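You operate a simulated robot arm through the tools that you are given. There is no shell and no other tool. Be economical: measure what you need, move in short steps, check, and stop when the job is done.

The job below is to be done with a simulated two-armed robot. You get a single attempt, and the scene is never put back.

Task
On the steel table top, fold the shop cloth in half, so that its two long edges meet.

Only the result counts: the job must be done as asked and must still hold three seconds after the hand-in. Knocking over, shifting, dropping, spilling or breaking anything else fails it. Flat cloth is picked up by pressing the open fingertips on it (5 to 10 N) and closing them slowly along it; thin cloth reads only 2 to 8 mm in the jaws.

Robot
Two 7-joint arms with two-finger parallel grippers on one trunk, on a base that drives. Base frame: it is fixed to the floor where the robot stands at the start and does not move with it; the origin is under the middle of the robot, x ahead of it, y to its left, z up; the surface under the hand at the start is at about z = 0.85. Lengths are in m, angles in rad, forces in N, time in s.
The left shoulder is at the start at [0.02, 0.17, 1.103], the right one opposite. With the tool pointing down near the work surface each hand reaches from about 0.22 to 0.68 m from the robot's upright axis, wherever it stands, measured 20 degrees to its own side. Places, roughly: steel table top [0.6, -0.1, 0.8]. Payload 3.8 kg a hand.
Tool frame (each hand has its own): the origin (TCP) lies between the finger pads and is the grasp point; the fingertips stand 0.03 m ahead of it; z points along the fingers, y is the line along which they close. Largest opening 0.11 m; finger width 0.02, thickness 0.01; the body of the gripper, 0.048 by 0.112 m, starts 0.055 m behind the TCP.
Orientation is told as [roll, pitch, yaw] about the base's x, y, z axes, in that order, counted from this pose: with the fingers straight down and closing along the base's y, the tool's x points along the base's -x, its y along +y and its z along -z.

Tools
- The arms move only by the tool arm_command. It takes "left_rows", "right_rows" or both (then of equal length, played together; a hand with none holds still); each is a list of rows, each an object (a shift or turn left out is 0, a gripper value left out holds the last) with "delta_rot": the turn, a rotation vector about the base's x, y, z in units of 4 degrees (1.0 is 4 degrees), a list of three; "linear": the shift along the base's x, y, z in units of 30 mm (1.0 is 30 mm), a list of three; "gripper": the opening in per cent of the stroke, from 0 (shut) to 100 (fully open). In form: [{"delta_rot": [ax, ay, az], "linear": [x, y, z], "gripper": gripper}, ...]. A call has 1 to 10 rows; each row shifts and turns the commanded pose from where the row before left it. A call with a number of a shift or a turn outside -1 to 1 is refused whole. Each row takes 0.2 s and may step no farther than 0.05 m and 0.15 rad from the row before; otherwise, or with a gripper value out of range, the whole call is refused. A pose out of reach is approached as far as the arm can. The call stops where the force on the tool passes 40 N (or 10 N more than at its start, if that is more) or the arm is blocked; 0.2 s more then pass. Each finger travels about 0.072 m/s and halts on what it meets, pressing with about 22 N; the grip force reading is that of the motor and also rises with nothing between the fingers. The clock runs only during rows and for 0.2 s after the last one: add rows that do not move to give the fingers time. The reply holds the time, the measured pose of the TCP, the force on the tool along the base axes, the opening and the grip force, in the units named above and with some noise, with the torque about the TCP (base axes, N m) and any sound that the robot's microphone picked up.
- Cameras (640 x 400 px; columns grow to the right, rows downward): "scene" is now at [0.0981, -0.0101, 1.2328]; the picture's right is [-0.15, -0.99, 0.00], its down [-0.75, 0.11, -0.66] and it looks along [0.65, -0.10, -0.75] (base axes); focal length 214 px, centre (320, 200). "left" rides on the left gripper at [0.072, -0.017, -0.103] in its tool frame; the picture's right is [0.23, 0.97, 0.00], its down [-0.76, 0.18, -0.62] and it looks along [-0.61, 0.14, 0.78] (tool axes); focal length 222 px, centre (320, 200). "right" rides on the right gripper at [0.072, 0.017, -0.103] in its tool frame; the picture's right is [-0.23, 0.97, 0.00], its down [-0.76, -0.18, -0.62] and it looks along [-0.61, -0.14, 0.78] (tool axes); focal length 222 px, centre (320, 200). There is no depth. A picture from a camera that has moved, and an enlarged one, comes with that camera's place and axes in the base frame and with its lens.
- capture(camera): a new picture of that camera. No time passes.
- slide_trunk(by): slides the trunk up (or, below 0, down) by that many m; the arms and the scene camera ride with it, the base frame stays. It gives what a move gives, with no picture.
- roll_base(legs): drives the robot by 1 to 6 legs, each [ahead, turn to the left] in m and rad, along the robot's own axes; the way and the turn of a leg run together, so that a leg with both is an arc; at most 1.5 m and 3.142 rad a leg. The arms and the cameras ride along, it lands a little off, and it stops where it bumps. It gives what a move gives.
- aim_head(pan, tilt): turns the head with the scene camera to pan (to the left, within 1.396 rad either way) and tilt (down, from -0.506 to 1.204), counted from straight ahead of the robot. It gives what a move gives.
- enlarge(camera, box): a new picture of the part [left, top, right, bottom] of that camera's present view, enlarged. No time passes.
- finish_job(): hands the job in; it is judged then, once.

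Go step by step. Nothing tells you exact positions but the pictures and the camera data: compare them with the known pose of the tool, close in by small moves and look again before you grip or let go. The budget is 120 turns and 92 pictures, counting those below and the enlarged ones. Unless the task says otherwise, let go and move clear before handing in, and close with one line.

The tools are called by a JSON object that holds its "op" and its "data". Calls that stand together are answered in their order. arm_command: Moves the arms, as the interface text tells. Its arguments: {"type":"object","properties":{"left_rows":{"type":"array","items":{"type":"object","properties":{"delta_rot":{"type":"array","items":{"type":"number"}},"linear":{"type":"array","items":{"type":"number"}},"gripper":{"type":"number"}}}},"right_rows":{"type":"array","items":{"type":"object","properties":{"delta_rot":{"type":"array","items":{"type":"number"}},"linear":{"type":"array","items":{"type":"number"}},"gripper":{"type":"number"}}}}},"required":[]} The other tools are called the same way: slide_trunk (by) slides the trunk up or down; roll_base (legs) drives the base; aim_head (pan, tilt) turns the head that bears the scene camera; capture (camera) takes a picture; enlarge (camera, box) takes an enlarged picture of a part of a camera's view; finish_job () hands the job in.

At the start:

```text
t: 0.0
left_tcp_pos: [0.5283, 0.2887, 1.0084]
left_tcp_rot: [-0.001, 0.001, 0.0]
left_contact_force: [0.2, 0.0, -0.1]
left_torque: [-0.02, 0.02, 0.0]
left_opening: 0.11
left_gripper_force: 0.0
right_tcp_pos: [0.4261, -0.1368, 1.0114]
right_tcp_rot: [0.0, 0.0, -0.001]
right_contact_force: [-0.2, -0.5, -0.2]
right_torque: [-0.04, 0.02, 0.01]
right_opening: 0.1099
right_gripper_force: 0.0
trunk travel left (down, up): [-0.2, 0.37]
robot x, y, heading: [-0.0004, 0.0001, -0.004]
head pan, tilt: [-0.145, 0.855]
```

scene: 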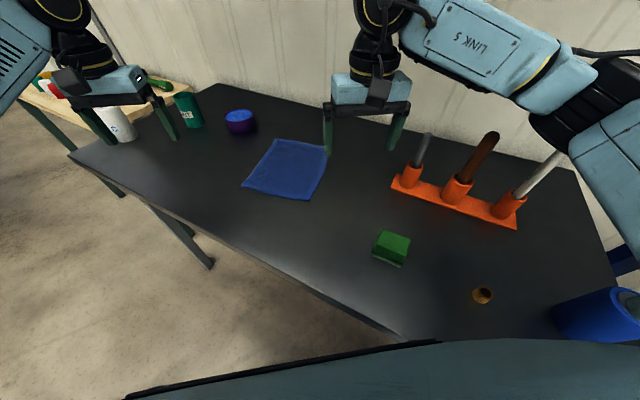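
right: 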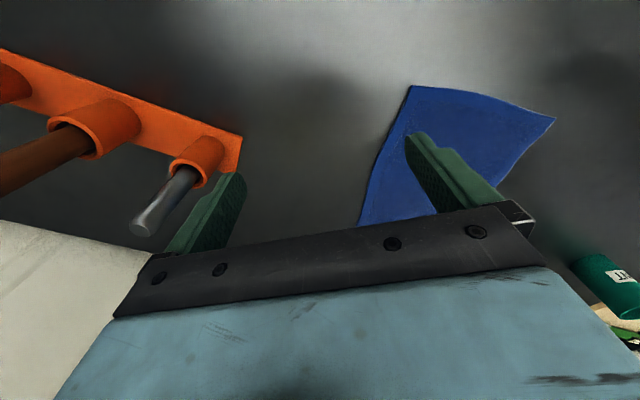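
left: 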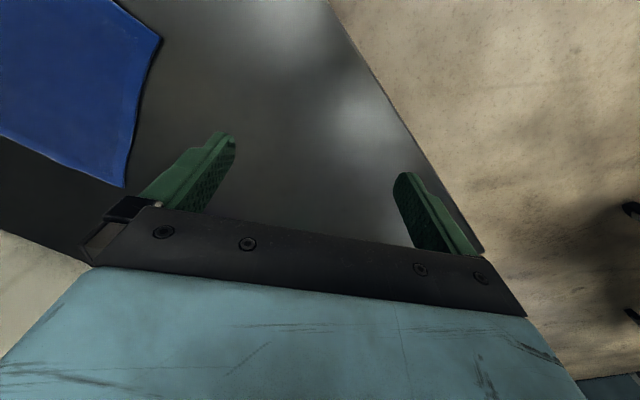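

The cloth lies at about x 0.44–0.71, y −0.11–0.13, with its long edges running mostly along x. The far corner is near the limit of reach, so I'll look closer at the cloth and at the gap between base and table.

{"op": "enlarge", "data": {"camera": "scene", "box": [220, 120, 348, 200]}}

{"op": "aim_head", "data": {"pan": 0.3, "tilt": 1.2}}

{"op": "capture", "data": {"camera": "scene"}}

```text
5.00 times, centred on (284, 160) of scene
camera zoom: at [0.0981, -0.0101, 1.2328], right [-0.15, -0.99, 0.0], down [-0.75, 0.11, -0.66], along [0.65, -0.1, -0.75], focal length 1072 px, centre (500, 400)
```

zoom: 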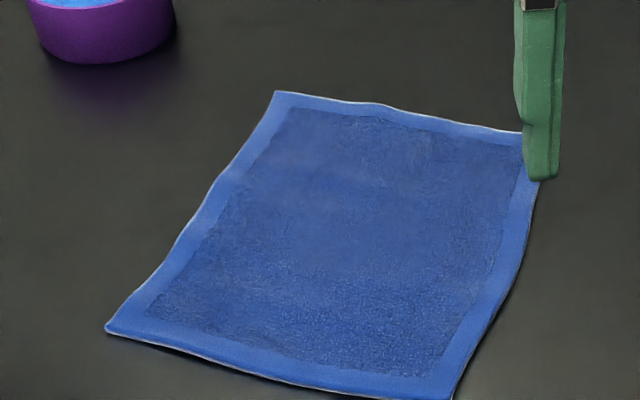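

```text
t: 0.9
left_tcp_pos: [0.5292, 0.2897, 1.0086]
left_tcp_rot: [-0.001, -0.001, 0.0]
left_contact_force: [-0.1, 0.1, 0.3]
left_torque: [-0.01, -0.02, -0.02]
left_opening: 0.1099
left_gripper_force: 0.0
right_tcp_pos: [0.4267, -0.1347, 1.0114]
right_tcp_rot: [0.002, -0.001, -0.001]
right_contact_force: [-1.1, 0.7, 0.1]
right_torque: [0.03, -0.04, -0.02]
right_opening: 0.1101
right_gripper_force: 0.1
trunk travel left (down, up): [-0.2, 0.37]
robot x, y, heading: [-0.002, 0.0047, 0.003]
head pan, tilt: [0.3, 1.201]
```

```text
87 pictures are left
camera scene: at [0.0745, 0.0177, 1.2094], right [0.29, -0.96, 0.0], down [-0.89, -0.27, -0.36], along [0.35, 0.11, -0.93], focal length 214 px, centre (320, 200)
```

scene: 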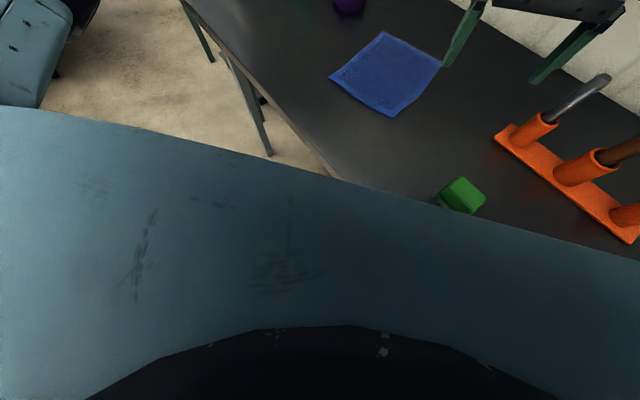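

The far corner A is out of tool-down reach from here. I'll raise the trunk to clear objects, back off, and come in about 9 cm ahead and 12 cm to the left, keeping the same gap to the slanted table edge.

{"op": "slide_trunk", "data": {"by": 0.2}}

{"op": "roll_base", "data": {"legs": [[-0.2, 0], [0, 0.4], [0.315, 0], [0, -0.4]]}}

{"op": "aim_head", "data": {"pan": -0.1, "tilt": 0.95}}

{"op": "capture", "data": {"camera": "scene"}}

```text
t: 3.1
left_tcp_pos: [0.5288, 0.2883, 1.208]
left_tcp_rot: [-0.001, 0.0, -0.001]
left_contact_force: [-0.2, -0.4, 0.0]
left_torque: [-0.01, 0.02, 0.02]
left_opening: 0.11
left_gripper_force: 0.1
right_tcp_pos: [0.4255, -0.1358, 1.2121]
right_tcp_rot: [0.0, -0.001, 0.001]
right_contact_force: [0.0, -0.2, 0.4]
right_torque: [-0.03, 0.01, 0.0]
right_opening: 0.11
right_gripper_force: 0.1
trunk travel left (down, up): [-0.4, 0.17]
robot x, y, heading: [0.0007, 0.001, -0.0]
head pan, tilt: [0.3, 1.201]
```

```text
t: 8.8
left_tcp_pos: [0.6178, 0.4025, 1.2076]
left_tcp_rot: [0.0, -0.002, -0.014]
left_contact_force: [-0.3, 0.2, 0.0]
left_torque: [-0.01, -0.01, -0.01]
left_opening: 0.1102
left_gripper_force: 0.0
right_tcp_pos: [0.5094, -0.0223, 1.2127]
right_tcp_rot: [-0.001, 0.0, -0.015]
right_contact_force: [-0.1, 0.0, -0.2]
right_torque: [0.0, 0.01, 0.0]
right_opening: 0.1101
right_gripper_force: 0.0
trunk travel left (down, up): [-0.4, 0.17]
robot x, y, heading: [0.087, 0.1228, -0.017]
head pan, tilt: [0.3, 1.201]
```

```text
t: 9.7
left_tcp_pos: [0.6188, 0.4034, 1.2068]
left_tcp_rot: [0.0, -0.001, -0.013]
left_contact_force: [-0.2, -0.1, -0.6]
left_torque: [-0.01, 0.0, 0.02]
left_opening: 0.11
left_gripper_force: 0.2
right_tcp_pos: [0.5098, -0.0214, 1.2119]
right_tcp_rot: [0.0, 0.0, -0.016]
right_contact_force: [-0.2, -0.1, 0.1]
right_torque: [0.0, -0.02, 0.0]
right_opening: 0.1099
right_gripper_force: 0.2
trunk travel left (down, up): [-0.4, 0.17]
robot x, y, heading: [0.0865, 0.1183, -0.009]
head pan, tilt: [-0.099, 0.949]
```

```text
86 pictures are left
camera scene: at [0.1795, 0.1136, 1.4256], right [-0.11, -0.99, 0.0], down [-0.81, 0.09, -0.58], along [0.58, -0.07, -0.81], focal length 214 px, centre (320, 200)
```

scene: 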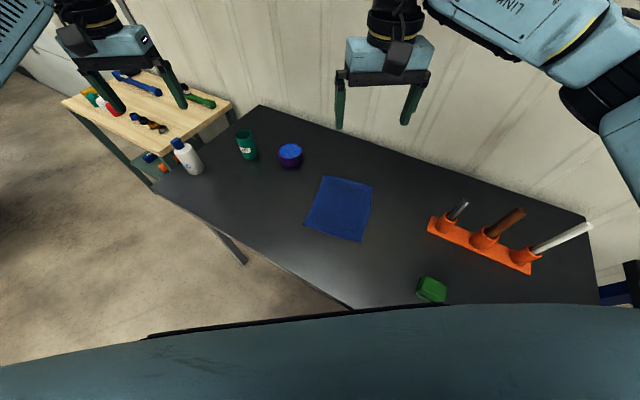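

The base landed well, and all four cloth corners are now in reach. The edge BC (right) will go to DA (left), with the right hand at the far corner B and the left hand at the near corner C. I'll lower the trunk and bring the hands above their spots, yawed about −0.4 rad.

{"op": "slide_trunk", "data": {"by": -0.2}}

{"op": "arm_command", "data": {"right_rows": [{"linear": [0.594, -0.389, 0], "delta_rot": [0, 0, -0.917], "gripper": 40}, {"linear": [0.594, -0.389, 0], "delta_rot": [0, 0, -0.917]}, {"linear": [0.594, -0.389, 0], "delta_rot": [0, 0, -0.917]}, {"linear": [0.594, -0.389, 0], "delta_rot": [0, 0, -0.917]}, {"linear": [0.594, -0.389, 0], "delta_rot": [0, 0, -0.917]}, {"linear": [0.594, -0.389, 0], "delta_rot": [0, 0, -0.917]}, {}, {}, {}, {}], "left_rows": [{"linear": [-0.344, -0.956, 0], "delta_rot": [0, 0, -0.367], "gripper": 40}, {"linear": [-0.344, -0.956, 0], "delta_rot": [0, 0, -0.367]}, {"linear": [-0.344, -0.956, 0], "delta_rot": [0, 0, -0.367]}, {"linear": [-0.344, -0.956, 0], "delta_rot": [0, 0, -0.367]}, {"linear": [-0.344, -0.956, 0], "delta_rot": [0, 0, -0.367]}, {"linear": [-0.344, -0.956, 0], "delta_rot": [0, 0, -0.367]}, {"linear": [-0.344, -0.956, 0], "delta_rot": [0, 0, -0.367]}, {"linear": [-0.344, -0.956, 0], "delta_rot": [0, 0, -0.367]}, {"linear": [-0.344, -0.956, 0], "delta_rot": [0, 0, -0.367]}, {"linear": [-0.344, -0.956, 0], "delta_rot": [0, 0, -0.367]}]}}

{"op": "capture", "data": {"camera": "scene"}}

{"op": "capture", "data": {"camera": "right"}}

```text
t: 11.8
left_tcp_pos: [0.618, 0.4025, 1.0081]
left_tcp_rot: [0.0, -0.001, -0.014]
left_contact_force: [0.1, 0.6, 1.3]
left_torque: [-0.03, 0.0, 0.02]
left_opening: 0.1099
left_gripper_force: 0.0
right_tcp_pos: [0.5112, -0.0199, 1.0125]
right_tcp_rot: [0.002, -0.001, -0.013]
right_contact_force: [0.5, -0.2, -0.8]
right_torque: [0.01, 0.0, 0.02]
right_opening: 0.11
right_gripper_force: 0.1
trunk travel left (down, up): [-0.2, 0.37]
robot x, y, heading: [0.0888, 0.1195, -0.013]
head pan, tilt: [-0.099, 0.949]
```

```text
t: 14.0
left_tcp_pos: [0.5156, 0.1127, 1.0069]
left_tcp_rot: [0.002, 0.0, -0.273]
left_contact_force: [-0.4, -0.4, 0.3]
left_torque: [-0.01, 0.02, 0.06]
left_opening: 0.044
left_gripper_force: 0.1
right_tcp_pos: [0.617, -0.0911, 1.0127]
right_tcp_rot: [0.001, 0.0, -0.398]
right_contact_force: [-0.4, -0.7, 0.5]
right_torque: [0.03, 0.0, 0.0]
right_opening: 0.0439
right_gripper_force: 0.1
trunk travel left (down, up): [-0.2, 0.37]
robot x, y, heading: [0.0869, 0.1197, -0.016]
head pan, tilt: [-0.099, 0.949]
```

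```text
85 pictures are left
camera scene: at [0.1794, 0.113, 1.2256], right [-0.11, -0.99, 0.0], down [-0.81, 0.09, -0.58], along [0.58, -0.07, -0.81], focal length 214 px, centre (320, 200)
```

scene: 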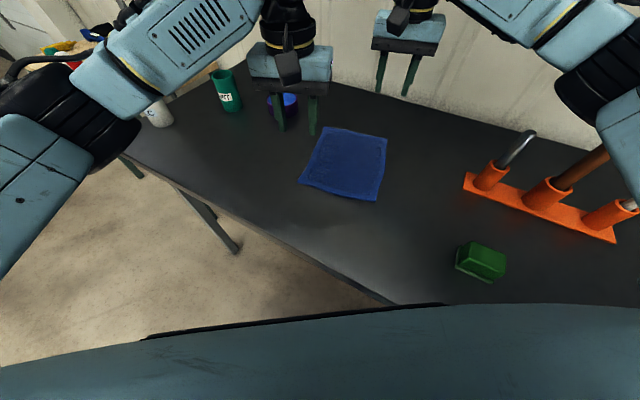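

```text
84 pictures are left
camera right: at [0.5562, -0.0462, 1.1157], right [0.59, 0.81, 0.0], down [0.63, -0.46, 0.62], along [0.5, -0.37, -0.78], focal length 222 px, centre (320, 200)
```

right: 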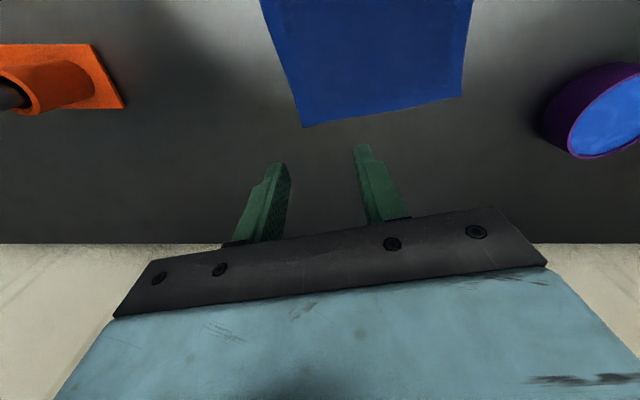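

The right hand is above B as the wrist camera confirms. I'll bring the left hand above C and check its view.

{"op": "arm_command", "data": {"right_rows": [{"linear": [-0.1, 0.27, -0.5], "gripper": 35}, {"linear": [0, 0, -0.5]}, {"linear": [0, 0, -0.5]}, {}, {}, {}], "left_rows": [{"linear": [-0.324, -0.873, 0], "delta_rot": [0, 0, -0.364], "gripper": 35}, {"linear": [-0.324, -0.873, 0], "delta_rot": [0, 0, -0.364]}, {"linear": [-0.324, -0.873, 0], "delta_rot": [0, 0, -0.364]}, {"linear": [-0.324, -0.873, 0], "delta_rot": [0, 0, -0.364]}, {"linear": [-0.324, -0.873, 0], "delta_rot": [0, 0, -0.364]}, {}]}}

{"op": "capture", "data": {"camera": "left"}}

{"op": "capture", "data": {"camera": "right"}}

{"op": "capture", "data": {"camera": "scene"}}

```text
t: 15.4
left_tcp_pos: [0.4664, -0.0155, 1.0072]
left_tcp_rot: [0.0, 0.001, -0.397]
left_contact_force: [-0.2, 0.6, 0.1]
left_torque: [-0.02, 0.0, -0.02]
left_opening: 0.0383
left_gripper_force: 0.1
right_tcp_pos: [0.614, -0.0817, 0.9674]
right_tcp_rot: [0.0, -0.001, -0.398]
right_contact_force: [0.5, 0.1, -1.1]
right_torque: [-0.02, -0.02, -0.03]
right_opening: 0.0385
right_gripper_force: 0.0
trunk travel left (down, up): [-0.2, 0.37]
robot x, y, heading: [0.0865, 0.1223, -0.013]
head pan, tilt: [-0.099, 0.949]
```

```text
83 pictures are left
camera left: at [0.3922, -0.003, 1.1122], right [0.17, 0.99, 0.0], down [0.77, -0.13, 0.62], along [0.61, -0.1, -0.78], focal length 222 px, centre (320, 200)
```

left: 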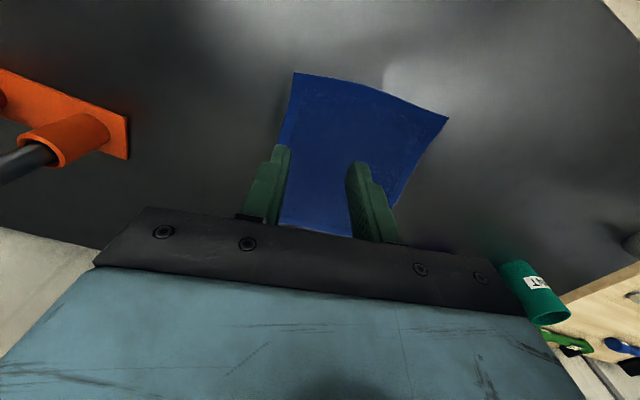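

```text
82 pictures are left
camera right: at [0.5528, -0.0373, 1.0711], right [0.59, 0.81, 0.0], down [0.63, -0.46, 0.62], along [0.5, -0.37, -0.78], focal length 222 px, centre (320, 200)
```

right: 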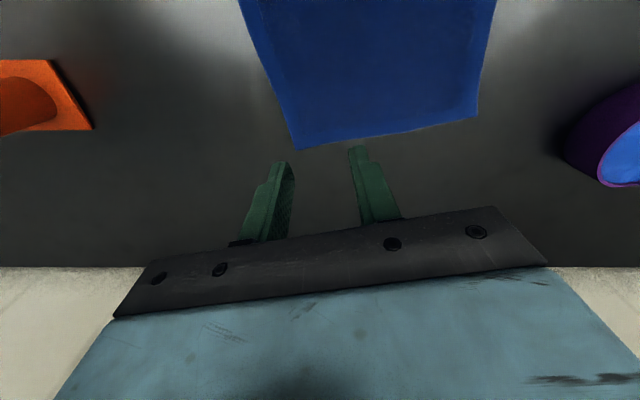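

```text
81 pictures are left
camera scene: at [0.1795, 0.1138, 1.2256], right [-0.11, -0.99, 0.0], down [-0.81, 0.09, -0.58], along [0.58, -0.07, -0.81], focal length 214 px, centre (320, 200)
```

scene: 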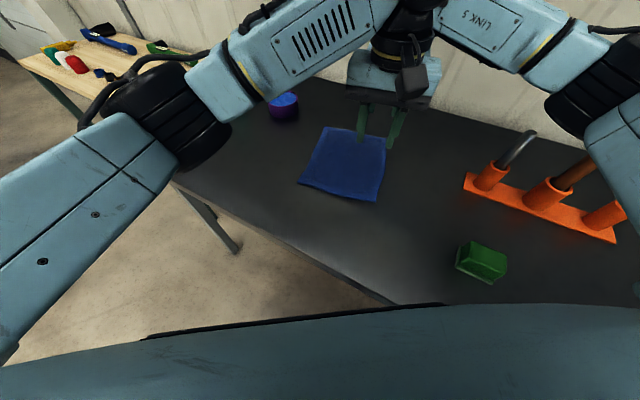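

Both hands are centered about 3 cm inside the edge BC and 2.5–3 cm from the corners. I'll descend to just above the cloth, then feel for contact.

{"op": "arm_command", "data": {"right_rows": [{"linear": [0, 0, -0.62]}, {"linear": [0, 0, -0.62]}, {"linear": [0, 0, -0.62]}, {"linear": [0, 0, -0.62]}, {}], "left_rows": [{"linear": [0, 0, -0.95]}, {"linear": [0, 0, -0.95]}, {"linear": [0, 0, -0.95]}, {"linear": [0, 0, -0.95]}, {}]}}

{"op": "arm_command", "data": {"right_rows": [{"linear": [0, 0, -0.1]}, {"linear": [0, 0, -0.1]}, {}], "left_rows": [{"linear": [0, 0, -0.1]}, {"linear": [0, 0, -0.1]}, {}]}}

```text
t: 16.6
left_tcp_pos: [0.4666, -0.0156, 0.8944]
left_tcp_rot: [0.0, 0.001, -0.397]
left_contact_force: [0.3, 0.3, -0.1]
left_torque: [-0.01, -0.01, 0.04]
left_opening: 0.0385
left_gripper_force: 0.0
right_tcp_pos: [0.6121, -0.0817, 0.8933]
right_tcp_rot: [0.001, -0.001, -0.397]
right_contact_force: [0.3, -0.3, 0.2]
right_torque: [0.01, 0.01, -0.02]
right_opening: 0.0385
right_gripper_force: 0.0
trunk travel left (down, up): [-0.2, 0.37]
robot x, y, heading: [0.0871, 0.1192, -0.012]
head pan, tilt: [-0.099, 0.949]
```

```text
t: 17.4
left_tcp_pos: [0.4665, -0.0145, 0.8871]
left_tcp_rot: [-0.001, 0.001, -0.398]
left_contact_force: [0.4, 0.4, -0.4]
left_torque: [-0.02, 0.0, 0.01]
left_opening: 0.0385
left_gripper_force: 0.0
right_tcp_pos: [0.6118, -0.0829, 0.8869]
right_tcp_rot: [-0.001, 0.001, -0.399]
right_contact_force: [0.3, 0.2, -0.3]
right_torque: [-0.02, 0.02, 0.03]
right_opening: 0.0385
right_gripper_force: 0.0
trunk travel left (down, up): [-0.2, 0.37]
robot x, y, heading: [0.0864, 0.1225, -0.012]
head pan, tilt: [-0.099, 0.949]
```

No contact yet, so I'm continuing down in small steps.

{"op": "arm_command", "data": {"right_rows": [{"linear": [0, 0, -0.1]}, {}], "left_rows": [{"linear": [0, 0, -0.1]}, {}]}}

{"op": "arm_command", "data": {"right_rows": [{"linear": [0, 0, -0.06]}, {}], "left_rows": [{"linear": [0, 0, -0.06]}, {}]}}

{"op": "capture", "data": {"camera": "left"}}

```text
t: 18.0
left_tcp_pos: [0.467, -0.0152, 0.8837]
left_tcp_rot: [0.001, 0.001, -0.398]
left_contact_force: [0.1, 0.1, 0.2]
left_torque: [-0.04, -0.02, -0.02]
left_opening: 0.0382
left_gripper_force: 0.2
right_tcp_pos: [0.6139, -0.0823, 0.8835]
right_tcp_rot: [-0.002, 0.0, -0.399]
right_contact_force: [-1.0, 0.2, 2.4]
right_torque: [0.01, 0.06, -0.03]
right_opening: 0.0386
right_gripper_force: 0.2
trunk travel left (down, up): [-0.2, 0.37]
robot x, y, heading: [0.0857, 0.1217, -0.014]
head pan, tilt: [-0.099, 0.949]
```

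```text
t: 18.6
left_tcp_pos: [0.4654, -0.0153, 0.8829]
left_tcp_rot: [0.001, -0.002, -0.397]
left_contact_force: [0.8, -0.2, 5.7]
left_torque: [0.0, -0.03, 0.0]
left_opening: 0.0384
left_gripper_force: 0.1
right_tcp_pos: [0.6143, -0.0824, 0.8828]
right_tcp_rot: [0.0, -0.002, -0.398]
right_contact_force: [-1.7, 0.2, 9.2]
right_torque: [0.03, 0.02, -0.03]
right_opening: 0.0384
right_gripper_force: 0.1
trunk travel left (down, up): [-0.2, 0.37]
robot x, y, heading: [0.0887, 0.1216, -0.014]
head pan, tilt: [-0.099, 0.949]
```

```text
80 pictures are left
camera left: at [0.3923, -0.0033, 0.9877], right [0.17, 0.99, 0.0], down [0.77, -0.13, 0.62], along [0.62, -0.1, -0.78], focal length 222 px, centre (320, 200)
```

left: 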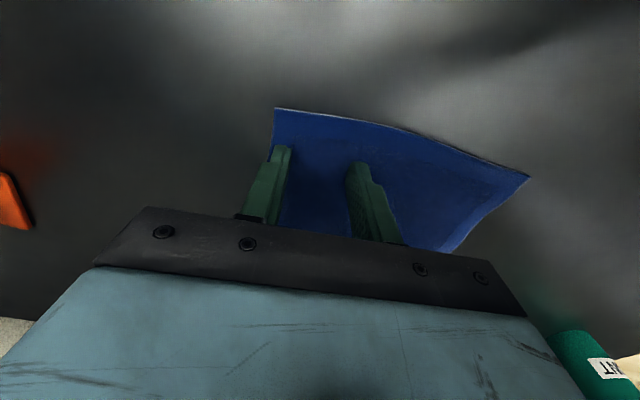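

Both fingertips press at 6–9 N with both fingers on the cloth. I'm closing slowly now.

{"op": "arm_command", "data": {"right_rows": [{"gripper": 32}, {"gripper": 29}, {"gripper": 26}, {"gripper": 23}, {"gripper": 20}, {"gripper": 17}, {"gripper": 14}, {"gripper": 11}, {"gripper": 8}, {"gripper": 5}], "left_rows": [{"gripper": 32, "linear": [0, 0, -0.02]}, {"gripper": 29}, {"gripper": 26}, {"gripper": 23}, {"gripper": 20}, {"gripper": 17}, {"gripper": 14}, {"gripper": 11}, {"gripper": 8}, {"gripper": 5}]}}

{"op": "arm_command", "data": {"right_rows": [{"gripper": 2}, {"gripper": 0}, {}], "left_rows": [{"gripper": 2}, {"gripper": 0}, {}]}}

{"op": "capture", "data": {"camera": "left"}}

{"op": "capture", "data": {"camera": "right"}}

```text
t: 20.8
left_tcp_pos: [0.4669, -0.0153, 0.8834]
left_tcp_rot: [-0.001, -0.002, -0.398]
left_contact_force: [1.5, 0.7, 18.8]
left_torque: [-0.02, -0.01, -0.03]
left_opening: 0.0059
left_gripper_force: 13.3
right_tcp_pos: [0.6128, -0.0817, 0.8824]
right_tcp_rot: [0.001, 0.0, -0.398]
right_contact_force: [-1.5, 0.2, 10.5]
right_torque: [0.02, 0.02, 0.04]
right_opening: 0.0063
right_gripper_force: 21.0
trunk travel left (down, up): [-0.2, 0.37]
robot x, y, heading: [0.0863, 0.1185, -0.018]
head pan, tilt: [-0.099, 0.949]
```

```text
t: 21.6
left_tcp_pos: [0.4662, -0.0157, 0.8831]
left_tcp_rot: [0.0, -0.003, -0.397]
left_contact_force: [0.8, 0.1, 21.0]
left_torque: [-0.03, 0.0, 0.02]
left_opening: 0.005
left_gripper_force: 21.6
right_tcp_pos: [0.6118, -0.0837, 0.8836]
right_tcp_rot: [-0.001, -0.002, -0.398]
right_contact_force: [0.1, 1.1, 9.6]
right_torque: [0.01, 0.04, 0.03]
right_opening: 0.0062
right_gripper_force: 22.1
trunk travel left (down, up): [-0.2, 0.37]
robot x, y, heading: [0.0888, 0.1232, -0.013]
head pan, tilt: [-0.099, 0.949]
```

```text
79 pictures are left
camera left: at [0.3919, -0.0028, 0.9869], right [0.17, 0.99, 0.0], down [0.77, -0.13, 0.62], along [0.62, -0.1, -0.78], focal length 222 px, centre (320, 200)
```

left: 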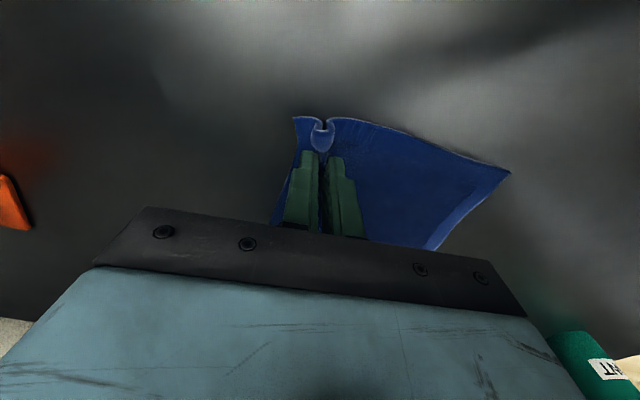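

```text
78 pictures are left
camera right: at [0.5518, -0.0377, 0.9864], right [0.59, 0.81, 0.0], down [0.63, -0.46, 0.62], along [0.51, -0.37, -0.78], focal length 222 px, centre (320, 200)
```

right: 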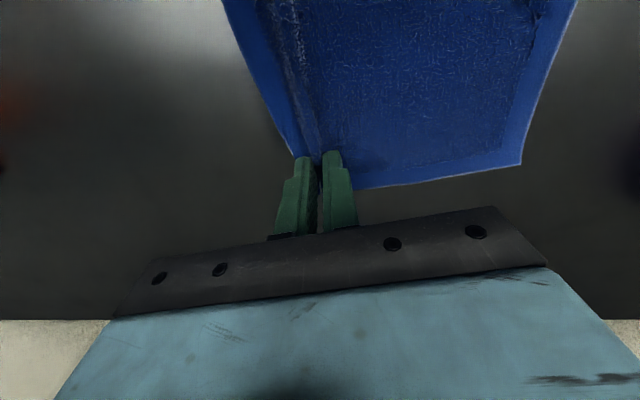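

Both hands hold a clean ridge parallel to the edge. I'll start the fold: an arc up and toward the other edge, tilting the fingers as the cloth turns over, then check partway.

{"op": "arm_command", "data": {"right_rows": [{"linear": [0.049, 0.106, 0.527], "delta_rot": [-0.915, 0.4, 0]}, {"linear": [0.101, 0.218, 0.493], "delta_rot": [-0.915, 0.4, 0]}, {"linear": [0.143, 0.309, 0.437], "delta_rot": [-0.915, 0.4, 0]}, {"linear": [0.182, 0.393, 0.347], "delta_rot": [-0.915, 0.4, 0]}, {"linear": [0.21, 0.454, 0.247], "delta_rot": [-0.915, 0.4, 0]}], "left_rows": [{"linear": [0.049, 0.106, 0.527], "delta_rot": [-0.915, 0.4, 0]}, {"linear": [0.101, 0.218, 0.493], "delta_rot": [-0.915, 0.4, 0]}, {"linear": [0.143, 0.309, 0.437], "delta_rot": [-0.915, 0.4, 0]}, {"linear": [0.182, 0.393, 0.347], "delta_rot": [-0.915, 0.4, 0]}, {"linear": [0.21, 0.454, 0.247], "delta_rot": [-0.915, 0.4, 0]}]}}

{"op": "capture", "data": {"camera": "scene"}}

{"op": "capture", "data": {"camera": "left"}}

{"op": "capture", "data": {"camera": "right"}}

```text
t: 22.8
left_tcp_pos: [0.4884, 0.029, 0.9431]
left_tcp_rot: [-0.35, 0.005, -0.398]
left_contact_force: [0.1, -0.5, 0.1]
left_torque: [0.03, -0.01, 0.0]
left_opening: 0.0044
left_gripper_force: 22.0
right_tcp_pos: [0.634, -0.0377, 0.9422]
right_tcp_rot: [-0.351, 0.004, -0.4]
right_contact_force: [-1.4, -0.1, -0.2]
right_torque: [0.02, 0.01, 0.01]
right_opening: 0.0051
right_gripper_force: 21.5
trunk travel left (down, up): [-0.2, 0.37]
robot x, y, heading: [0.0872, 0.1228, -0.016]
head pan, tilt: [-0.099, 0.949]
```

```text
77 pictures are left
camera scene: at [0.1795, 0.1144, 1.2256], right [-0.11, -0.99, 0.0], down [-0.81, 0.09, -0.58], along [0.58, -0.07, -0.81], focal length 214 px, centre (320, 200)
```

scene: 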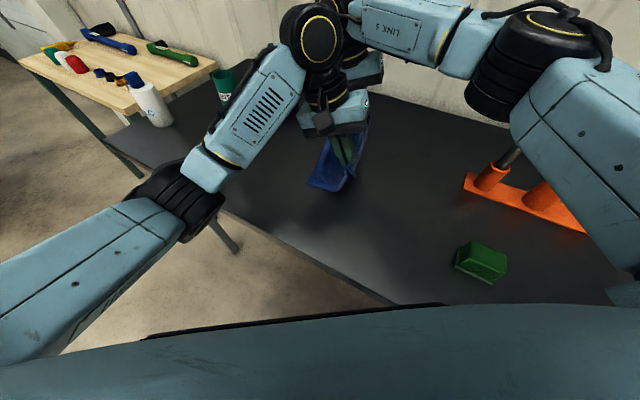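

```text
76 pictures are left
camera left: at [0.4287, 0.0743, 1.0474], right [0.14, 0.93, -0.33], down [0.85, 0.05, 0.52], along [0.5, -0.36, -0.79], focal length 222 px, centre (320, 200)
```

left: 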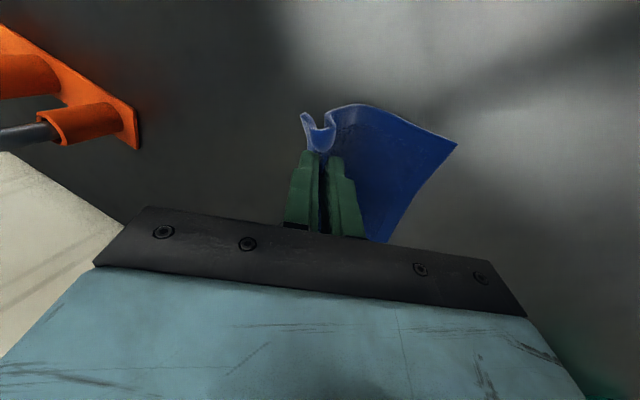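

```text
75 pictures are left
camera right: at [0.5878, 0.0387, 1.0346], right [0.56, 0.76, -0.34], down [0.72, -0.25, 0.64], along [0.4, -0.6, -0.69], focal length 222 px, centre (320, 200)
```

right: 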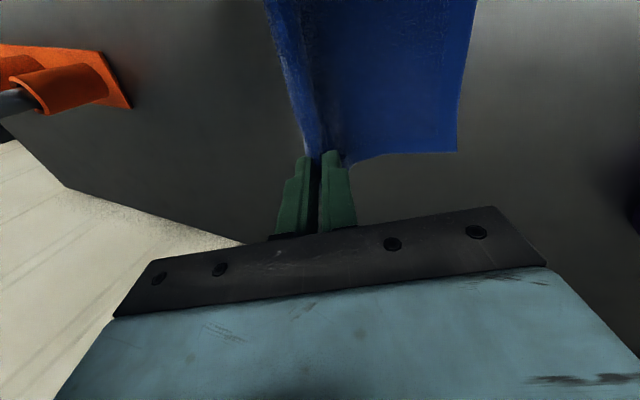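

The cloth is following well. I'll continue through the top of the arc.

{"op": "arm_command", "data": {"right_rows": [{"linear": [0.228, 0.493, 0.127], "delta_rot": [-0.915, 0.4, 0]}, {"linear": [0.231, 0.499, 0.01], "delta_rot": [-0.915, 0.4, 0]}, {"linear": [0.227, 0.49, -0.12], "delta_rot": [-0.915, 0.4, 0]}, {"linear": [0.207, 0.448, -0.237], "delta_rot": [-0.915, 0.4, 0]}, {"linear": [0.178, 0.384, -0.337], "delta_rot": [-0.915, 0.4, 0]}], "left_rows": [{"linear": [0.228, 0.493, 0.127], "delta_rot": [-0.915, 0.4, 0]}, {"linear": [0.231, 0.499, 0.01], "delta_rot": [-0.915, 0.4, 0]}, {"linear": [0.227, 0.49, -0.12], "delta_rot": [-0.915, 0.4, 0]}, {"linear": [0.207, 0.448, -0.237], "delta_rot": [-0.915, 0.4, 0]}, {"linear": [0.178, 0.384, -0.337], "delta_rot": [-0.915, 0.4, 0]}]}}

{"op": "capture", "data": {"camera": "left"}}

{"op": "capture", "data": {"camera": "right"}}

{"op": "capture", "data": {"camera": "scene"}}

```text
t: 24.0
left_tcp_pos: [0.5179, 0.0985, 0.9259]
left_tcp_rot: [-0.7, 0.011, -0.408]
left_contact_force: [-14.3, -18.2, -12.6]
left_torque: [1.12, -0.42, -0.72]
left_opening: 0.0043
left_gripper_force: 22.0
right_tcp_pos: [0.6236, 0.0238, 0.9442]
right_tcp_rot: [-0.693, 0.007, -0.399]
right_contact_force: [13.1, 18.0, 13.2]
right_torque: [0.26, 1.49, -2.24]
right_opening: 0.005
right_gripper_force: 21.9
right hand out of reach, approached as far as the arm can: row 3, 4, 5
trunk travel left (down, up): [-0.2, 0.37]
robot x, y, heading: [0.0866, 0.1185, -0.01]
head pan, tilt: [-0.099, 0.949]
```

```text
74 pictures are left
camera left: at [0.4725, 0.1745, 1.0174], right [0.08, 0.78, -0.62], down [0.92, 0.19, 0.35], along [0.39, -0.6, -0.7], focal length 222 px, centre (320, 200)
```

left: 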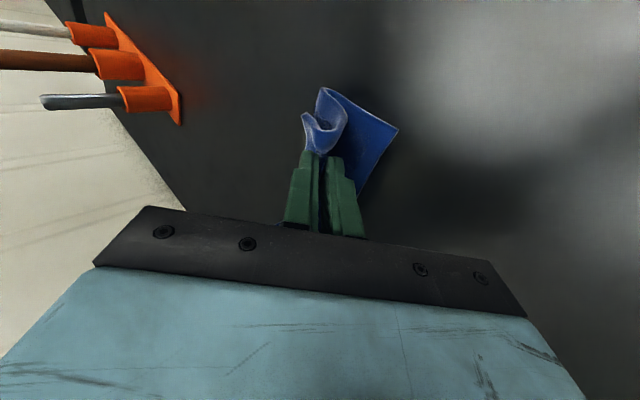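

```text
73 pictures are left
camera right: at [0.588, 0.1242, 1.0138], right [0.5, 0.6, -0.62], down [0.81, -0.06, 0.59], along [0.32, -0.8, -0.52], focal length 222 px, centre (320, 200)
```

right: 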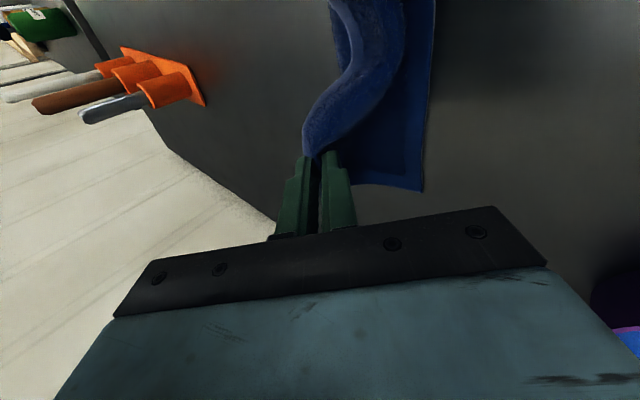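

```text
72 pictures are left
camera scene: at [0.1794, 0.1146, 1.2256], right [-0.11, -0.99, 0.0], down [-0.81, 0.09, -0.58], along [0.58, -0.07, -0.81], focal length 214 px, centre (320, 200)
```

scene: 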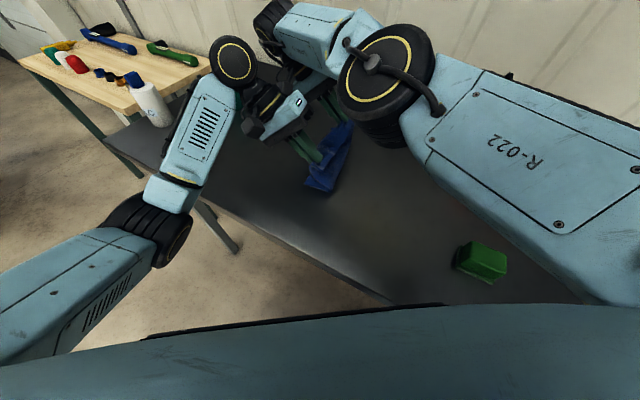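

At 40° tilt the right hand ran out of reach and the wrists pressed against each other. I'll untilt both hands to about 20°, where there was no contact, keeping the grip points in place.

{"op": "arm_command", "data": {"right_rows": [{"linear": [-0.021, -0.045, 0.03], "delta_rot": [0.915, -0.4, 0]}, {"linear": [-0.021, -0.045, 0.03], "delta_rot": [0.915, -0.4, 0]}, {"linear": [-0.021, -0.045, 0.03], "delta_rot": [0.915, -0.4, 0]}, {"linear": [-0.021, -0.045, 0.03], "delta_rot": [0.915, -0.4, 0]}, {"linear": [-0.021, -0.045, 0.03], "delta_rot": [0.915, -0.4, 0]}, {}], "left_rows": [{"linear": [-0.021, -0.045, 0.03], "delta_rot": [0.915, -0.4, 0]}, {"linear": [-0.021, -0.045, 0.03], "delta_rot": [0.915, -0.4, 0]}, {"linear": [-0.021, -0.045, 0.03], "delta_rot": [0.915, -0.4, 0]}, {"linear": [-0.021, -0.045, 0.03], "delta_rot": [0.915, -0.4, 0]}, {"linear": [-0.021, -0.045, 0.03], "delta_rot": [0.915, -0.4, 0]}, {}]}}

{"op": "capture", "data": {"camera": "scene"}}

{"op": "capture", "data": {"camera": "left"}}

{"op": "capture", "data": {"camera": "right"}}

```text
t: 25.4
left_tcp_pos: [0.5162, 0.0921, 0.9309]
left_tcp_rot: [-0.349, 0.005, -0.399]
left_contact_force: [0.5, 0.3, 0.2]
left_torque: [-0.07, 0.05, -0.01]
left_opening: 0.0043
left_gripper_force: 22.6
right_tcp_pos: [0.6224, 0.0137, 0.9466]
right_tcp_rot: [-0.347, 0.004, -0.4]
right_contact_force: [-0.7, 0.4, 0.7]
right_torque: [-0.03, 0.06, 0.01]
right_opening: 0.0047
right_gripper_force: 21.3
trunk travel left (down, up): [-0.2, 0.37]
robot x, y, heading: [0.0853, 0.1251, -0.014]
head pan, tilt: [-0.099, 0.949]
```

```text
71 pictures are left
camera scene: at [0.1795, 0.1137, 1.2256], right [-0.11, -0.99, 0.0], down [-0.81, 0.09, -0.58], along [0.58, -0.07, -0.81], focal length 214 px, centre (320, 200)
```

scene: 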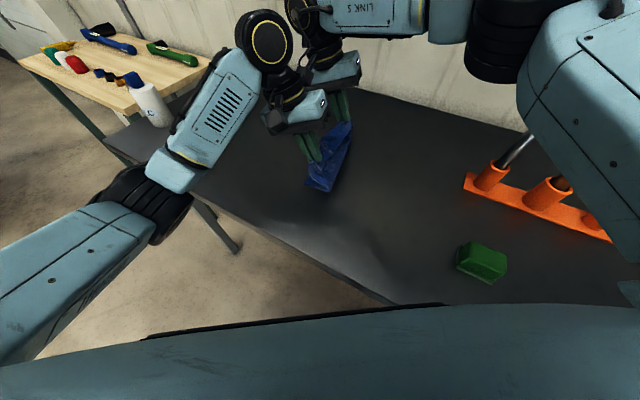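

```text
70 pictures are left
camera left: at [0.457, 0.1374, 1.0363], right [0.14, 0.93, -0.33], down [0.85, 0.05, 0.52], along [0.5, -0.36, -0.79], focal length 222 px, centre (320, 200)
```

left: 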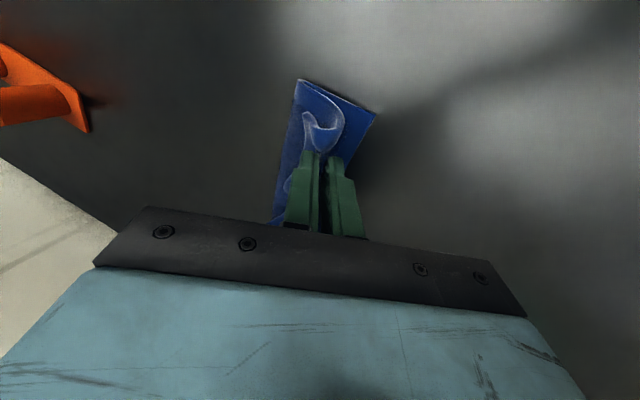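

```text
69 pictures are left
camera right: at [0.5757, 0.0893, 1.0393], right [0.56, 0.76, -0.33], down [0.72, -0.26, 0.64], along [0.4, -0.6, -0.69], focal length 222 px, centre (320, 200)
```

right: 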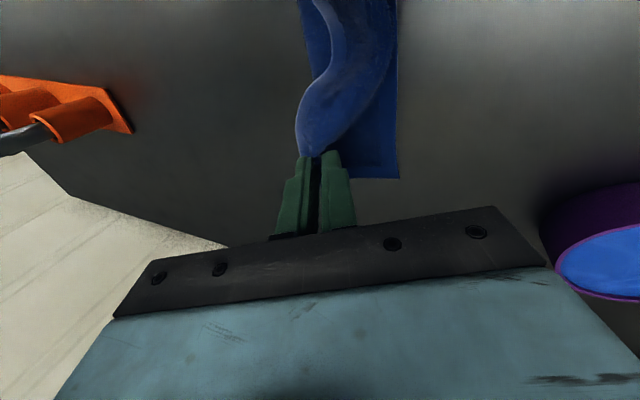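

The hands are free of each other again. The cloth slid about 2 cm, and edge DA now runs from about (0.49, 0.112) to (0.690, 0.023). I'll bring the right hand back in line and lower both just inside that edge.

{"op": "arm_command", "data": {"right_rows": [{"linear": [0.386, 0.031, -0.367]}, {"linear": [0.386, 0.031, -0.367]}, {"linear": [0.386, 0.031, -0.367]}, {"linear": [0, 0, -0.367]}, {"linear": [0, 0, -0.367]}, {}], "left_rows": [{"linear": [-0.078, -0.111, -0.26]}, {"linear": [-0.078, -0.111, -0.26]}, {"linear": [-0.078, -0.111, -0.26]}, {"linear": [0, 0, -0.26]}, {"linear": [0, 0, -0.26]}, {}]}}

{"op": "capture", "data": {"camera": "scene"}}

{"op": "capture", "data": {"camera": "left"}}

{"op": "capture", "data": {"camera": "right"}}

```text
t: 26.8
left_tcp_pos: [0.5101, 0.084, 0.892]
left_tcp_rot: [-0.346, 0.005, -0.397]
left_contact_force: [1.8, -1.0, -0.3]
left_torque: [-0.08, 0.01, 0.0]
left_opening: 0.0042
left_gripper_force: 22.0
right_tcp_pos: [0.6575, 0.0159, 0.8932]
right_tcp_rot: [-0.348, 0.005, -0.4]
right_contact_force: [-1.1, 1.3, -0.1]
right_torque: [-0.02, 0.03, -0.02]
right_opening: 0.0047
right_gripper_force: 22.1
trunk travel left (down, up): [-0.2, 0.37]
robot x, y, heading: [0.0856, 0.1235, -0.012]
head pan, tilt: [-0.099, 0.949]
```

```text
68 pictures are left
camera scene: at [0.1794, 0.1136, 1.2256], right [-0.11, -0.99, 0.0], down [-0.81, 0.09, -0.58], along [0.58, -0.07, -0.81], focal length 214 px, centre (320, 200)
```

scene: 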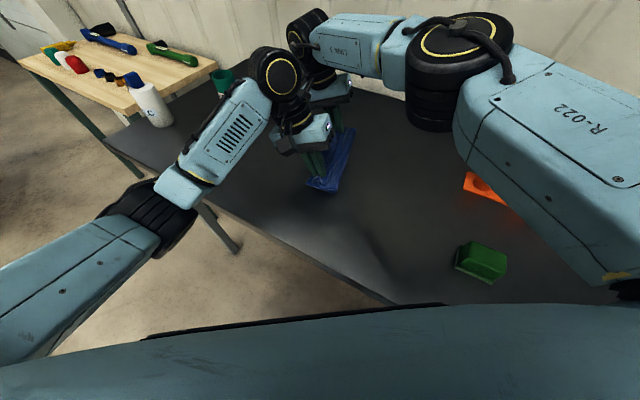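

```text
67 pictures are left
camera left: at [0.4498, 0.1284, 0.9967], right [0.14, 0.93, -0.33], down [0.85, 0.05, 0.52], along [0.5, -0.36, -0.79], focal length 222 px, centre (320, 200)
```

left: 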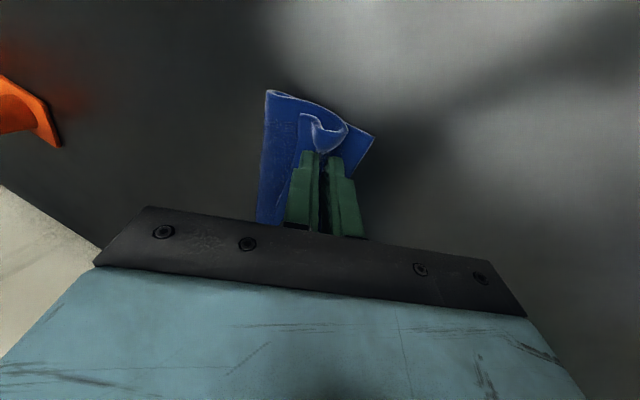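

```text
66 pictures are left
camera right: at [0.61, 0.0923, 0.9844], right [0.56, 0.76, -0.33], down [0.72, -0.25, 0.64], along [0.4, -0.6, -0.69], focal length 222 px, centre (320, 200)
```

right: 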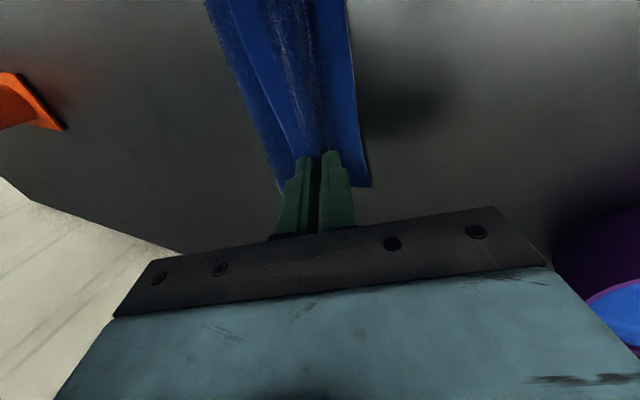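

The flap between ridge and edge lies folded back on top, as I feared. I'll take a closer look before choosing how to lay it out.

{"op": "enlarge", "data": {"camera": "left", "box": [240, 70, 400, 170]}}

{"op": "enlarge", "data": {"camera": "scene", "box": [270, 100, 398, 200]}}

```text
4.00 times, centred on (320, 120) of left
camera zoom: at [0.4498, 0.1284, 0.9967], right [0.14, 0.93, -0.33], down [0.85, 0.05, 0.52], along [0.5, -0.36, -0.79], focal length 888 px, centre (320, 520)
```

zoom: 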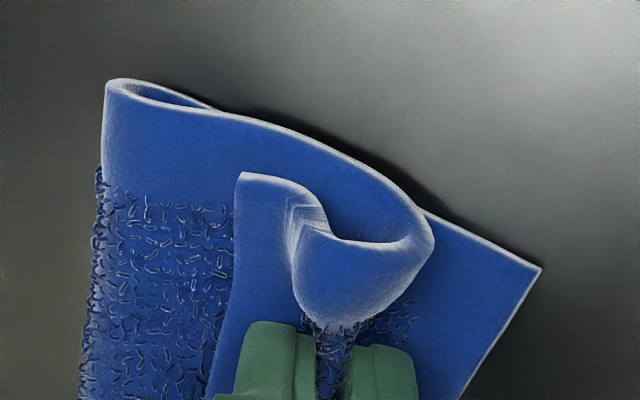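

```text
4.00 times, centred on (334, 150) of scene
camera zoom: at [0.1794, 0.1136, 1.2256], right [-0.11, -0.99, 0.0], down [-0.81, 0.09, -0.58], along [0.58, -0.07, -0.81], focal length 858 px, centre (264, 400)
```

zoom: 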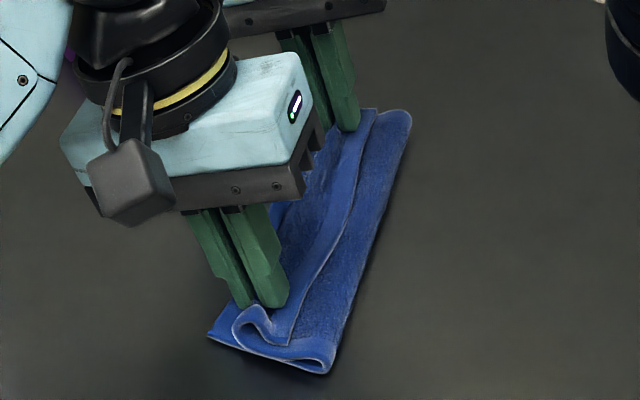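

The cloth is fairly stiff, so it may spring open when freed. I'll open the jaws gently while backing out along the fingers, and look.

{"op": "arm_command", "data": {"right_rows": [{"linear": [0, 0, 0.1]}, {"gripper": 8}, {"gripper": 16}, {"gripper": 22}, {}, {"linear": [0.057, 0.124, 0.376]}, {"linear": [0.115, 0.248, 0.75]}, {"linear": [0.115, 0.248, 0.75]}, {}], "left_rows": [{"linear": [0, 0, 0.1]}, {"gripper": 8}, {"gripper": 16}, {"gripper": 22}, {}, {"linear": [0.057, 0.124, 0.376]}, {"linear": [0.115, 0.248, 0.75]}, {"linear": [0.115, 0.248, 0.75]}, {}]}}

{"op": "capture", "data": {"camera": "left"}}

{"op": "capture", "data": {"camera": "right"}}

{"op": "enlarge", "data": {"camera": "scene", "box": [270, 100, 398, 200]}}

```text
t: 28.8
left_tcp_pos: [0.5184, 0.1036, 0.9509]
left_tcp_rot: [-0.349, 0.005, -0.397]
left_contact_force: [0.2, 0.0, 0.2]
left_torque: [0.0, 0.01, 0.0]
left_opening: 0.0245
left_gripper_force: 0.1
right_tcp_pos: [0.6618, 0.0342, 0.9535]
right_tcp_rot: [-0.351, 0.005, -0.398]
right_contact_force: [0.5, 0.0, -0.2]
right_torque: [-0.03, 0.0, 0.0]
right_opening: 0.024
right_gripper_force: 0.1
right hand out of reach, approached as far as the arm can: row 8
trunk travel left (down, up): [-0.2, 0.37]
robot x, y, heading: [0.0832, 0.119, -0.015]
head pan, tilt: [-0.099, 0.949]
```

```text
63 pictures are left
camera left: at [0.4591, 0.148, 1.0554], right [0.14, 0.93, -0.33], down [0.85, 0.05, 0.52], along [0.5, -0.36, -0.79], focal length 222 px, centre (320, 200)
```

left: 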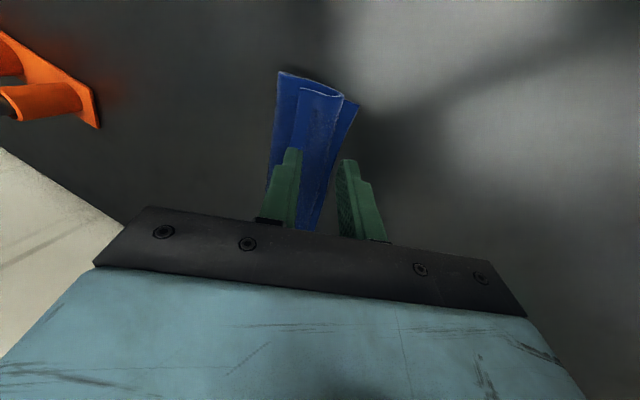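

```text
62 pictures are left
camera right: at [0.6133, 0.1099, 1.0457], right [0.56, 0.76, -0.33], down [0.72, -0.25, 0.64], along [0.4, -0.6, -0.69], focal length 222 px, centre (320, 200)
```

right: 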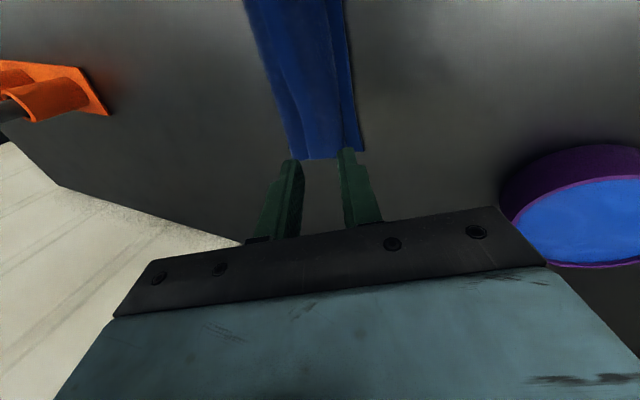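

```text
4.00 times, centred on (334, 150) of scene
camera zoom: at [0.1796, 0.1135, 1.2256], right [-0.11, -0.99, 0.0], down [-0.81, 0.09, -0.58], along [0.58, -0.07, -0.81], focal length 858 px, centre (264, 400)
```

zoom: 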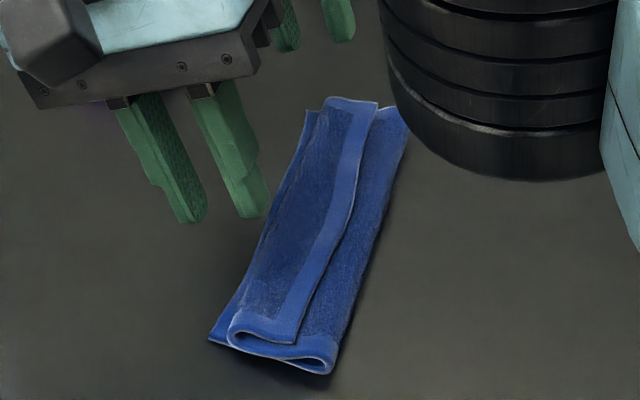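

The edge strip sprang into a hem about 3–4 cm wide, folded back on top. It has to be flipped over to the left edge. First I'll back the right arm away, since its elbow is low near the cloth, and look closely.

{"op": "arm_command", "data": {"right_rows": [{"linear": [-0.2, -0.7, 0.5], "delta_rot": [0.915, -0.4, 0]}, {"linear": [-0.2, -0.8, 0.5], "delta_rot": [0.915, -0.4, 0]}, {"linear": [-0.2, -0.9, 0.5], "delta_rot": [0.915, -0.4, 0]}, {"linear": [-0.2, -0.9, 0.2], "delta_rot": [0.915, -0.4, 0]}, {"linear": [-0.2, -0.9, 0], "delta_rot": [0.915, -0.4, 0]}, {"linear": [-0.2, -0.9, 0]}, {"linear": [-0.2, -0.9, 0]}, {}], "left_rows": [{"linear": [0, 0, 0.5], "delta_rot": [0.915, -0.4, 0]}, {"linear": [0, 0, 0.5], "delta_rot": [0.915, -0.4, 0]}, {"linear": [0, 0, 0.5], "delta_rot": [0.915, -0.4, 0]}, {"delta_rot": [0.915, -0.4, 0]}, {"delta_rot": [0.915, -0.4, 0]}, {}, {}, {}]}}

{"op": "enlarge", "data": {"camera": "left", "box": [220, 40, 420, 165]}}

{"op": "capture", "data": {"camera": "right"}}

{"op": "capture", "data": {"camera": "scene"}}

```text
t: 30.6
left_tcp_pos: [0.518, 0.1017, 0.997]
left_tcp_rot: [0.0, -0.001, -0.397]
left_contact_force: [-0.7, 1.3, -0.4]
left_torque: [0.01, -0.01, -0.01]
left_opening: 0.0241
left_gripper_force: 0.0
right_tcp_pos: [0.7176, -0.074, 0.9932]
right_tcp_rot: [0.001, 0.0, -0.398]
right_contact_force: [-0.7, -0.3, 0.5]
right_torque: [0.02, -0.02, -0.01]
right_opening: 0.024
right_gripper_force: 0.1
right hand out of reach, approached as far as the arm can: row 1, 2, 3, 4, 5, 6, 7
trunk travel left (down, up): [-0.2, 0.37]
robot x, y, heading: [0.0856, 0.1205, -0.017]
head pan, tilt: [-0.099, 0.949]
```

```text
3.20 times, centred on (320, 102) of left
camera zoom: at [0.4442, 0.1133, 1.101], right [0.17, 0.99, 0.0], down [0.77, -0.13, 0.62], along [0.61, -0.1, -0.78], focal length 711 px, centre (320, 512)
```

zoom: 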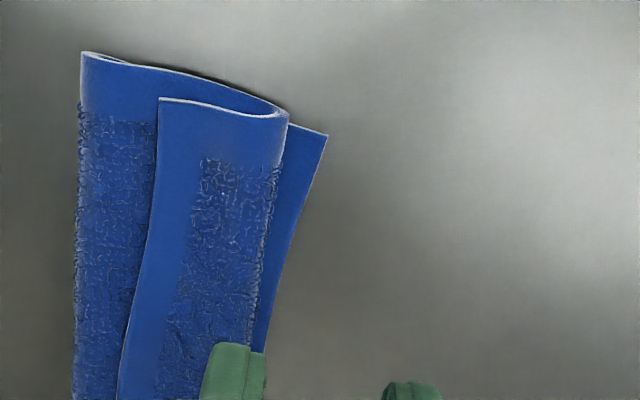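

```text
59 pictures are left
camera right: at [0.6563, -0.0297, 1.0957], right [0.59, 0.81, 0.0], down [0.63, -0.46, 0.62], along [0.5, -0.37, -0.78], focal length 222 px, centre (320, 200)
```

right: 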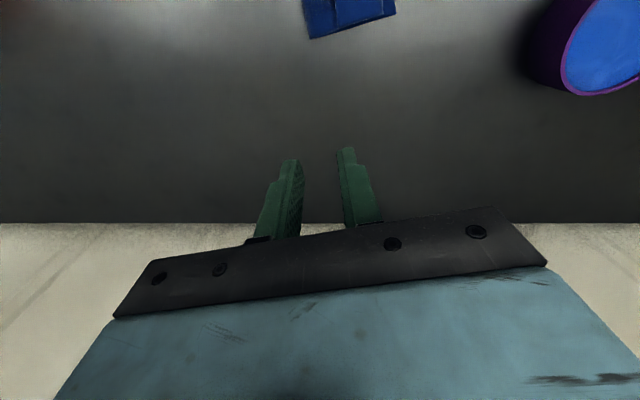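

```text
58 pictures are left
camera scene: at [0.1794, 0.1138, 1.2256], right [-0.11, -0.99, 0.0], down [-0.81, 0.09, -0.58], along [0.58, -0.07, -0.81], focal length 214 px, centre (320, 200)
```

scene: 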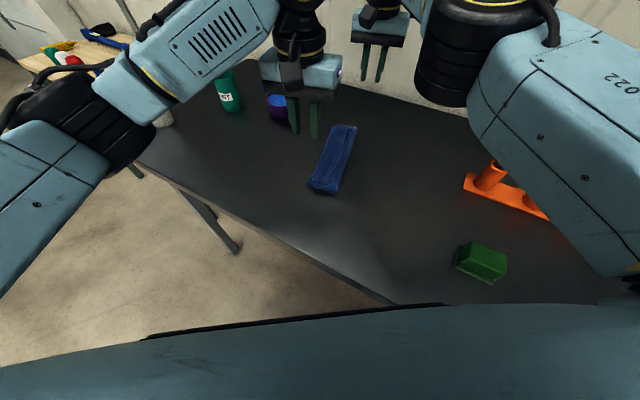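

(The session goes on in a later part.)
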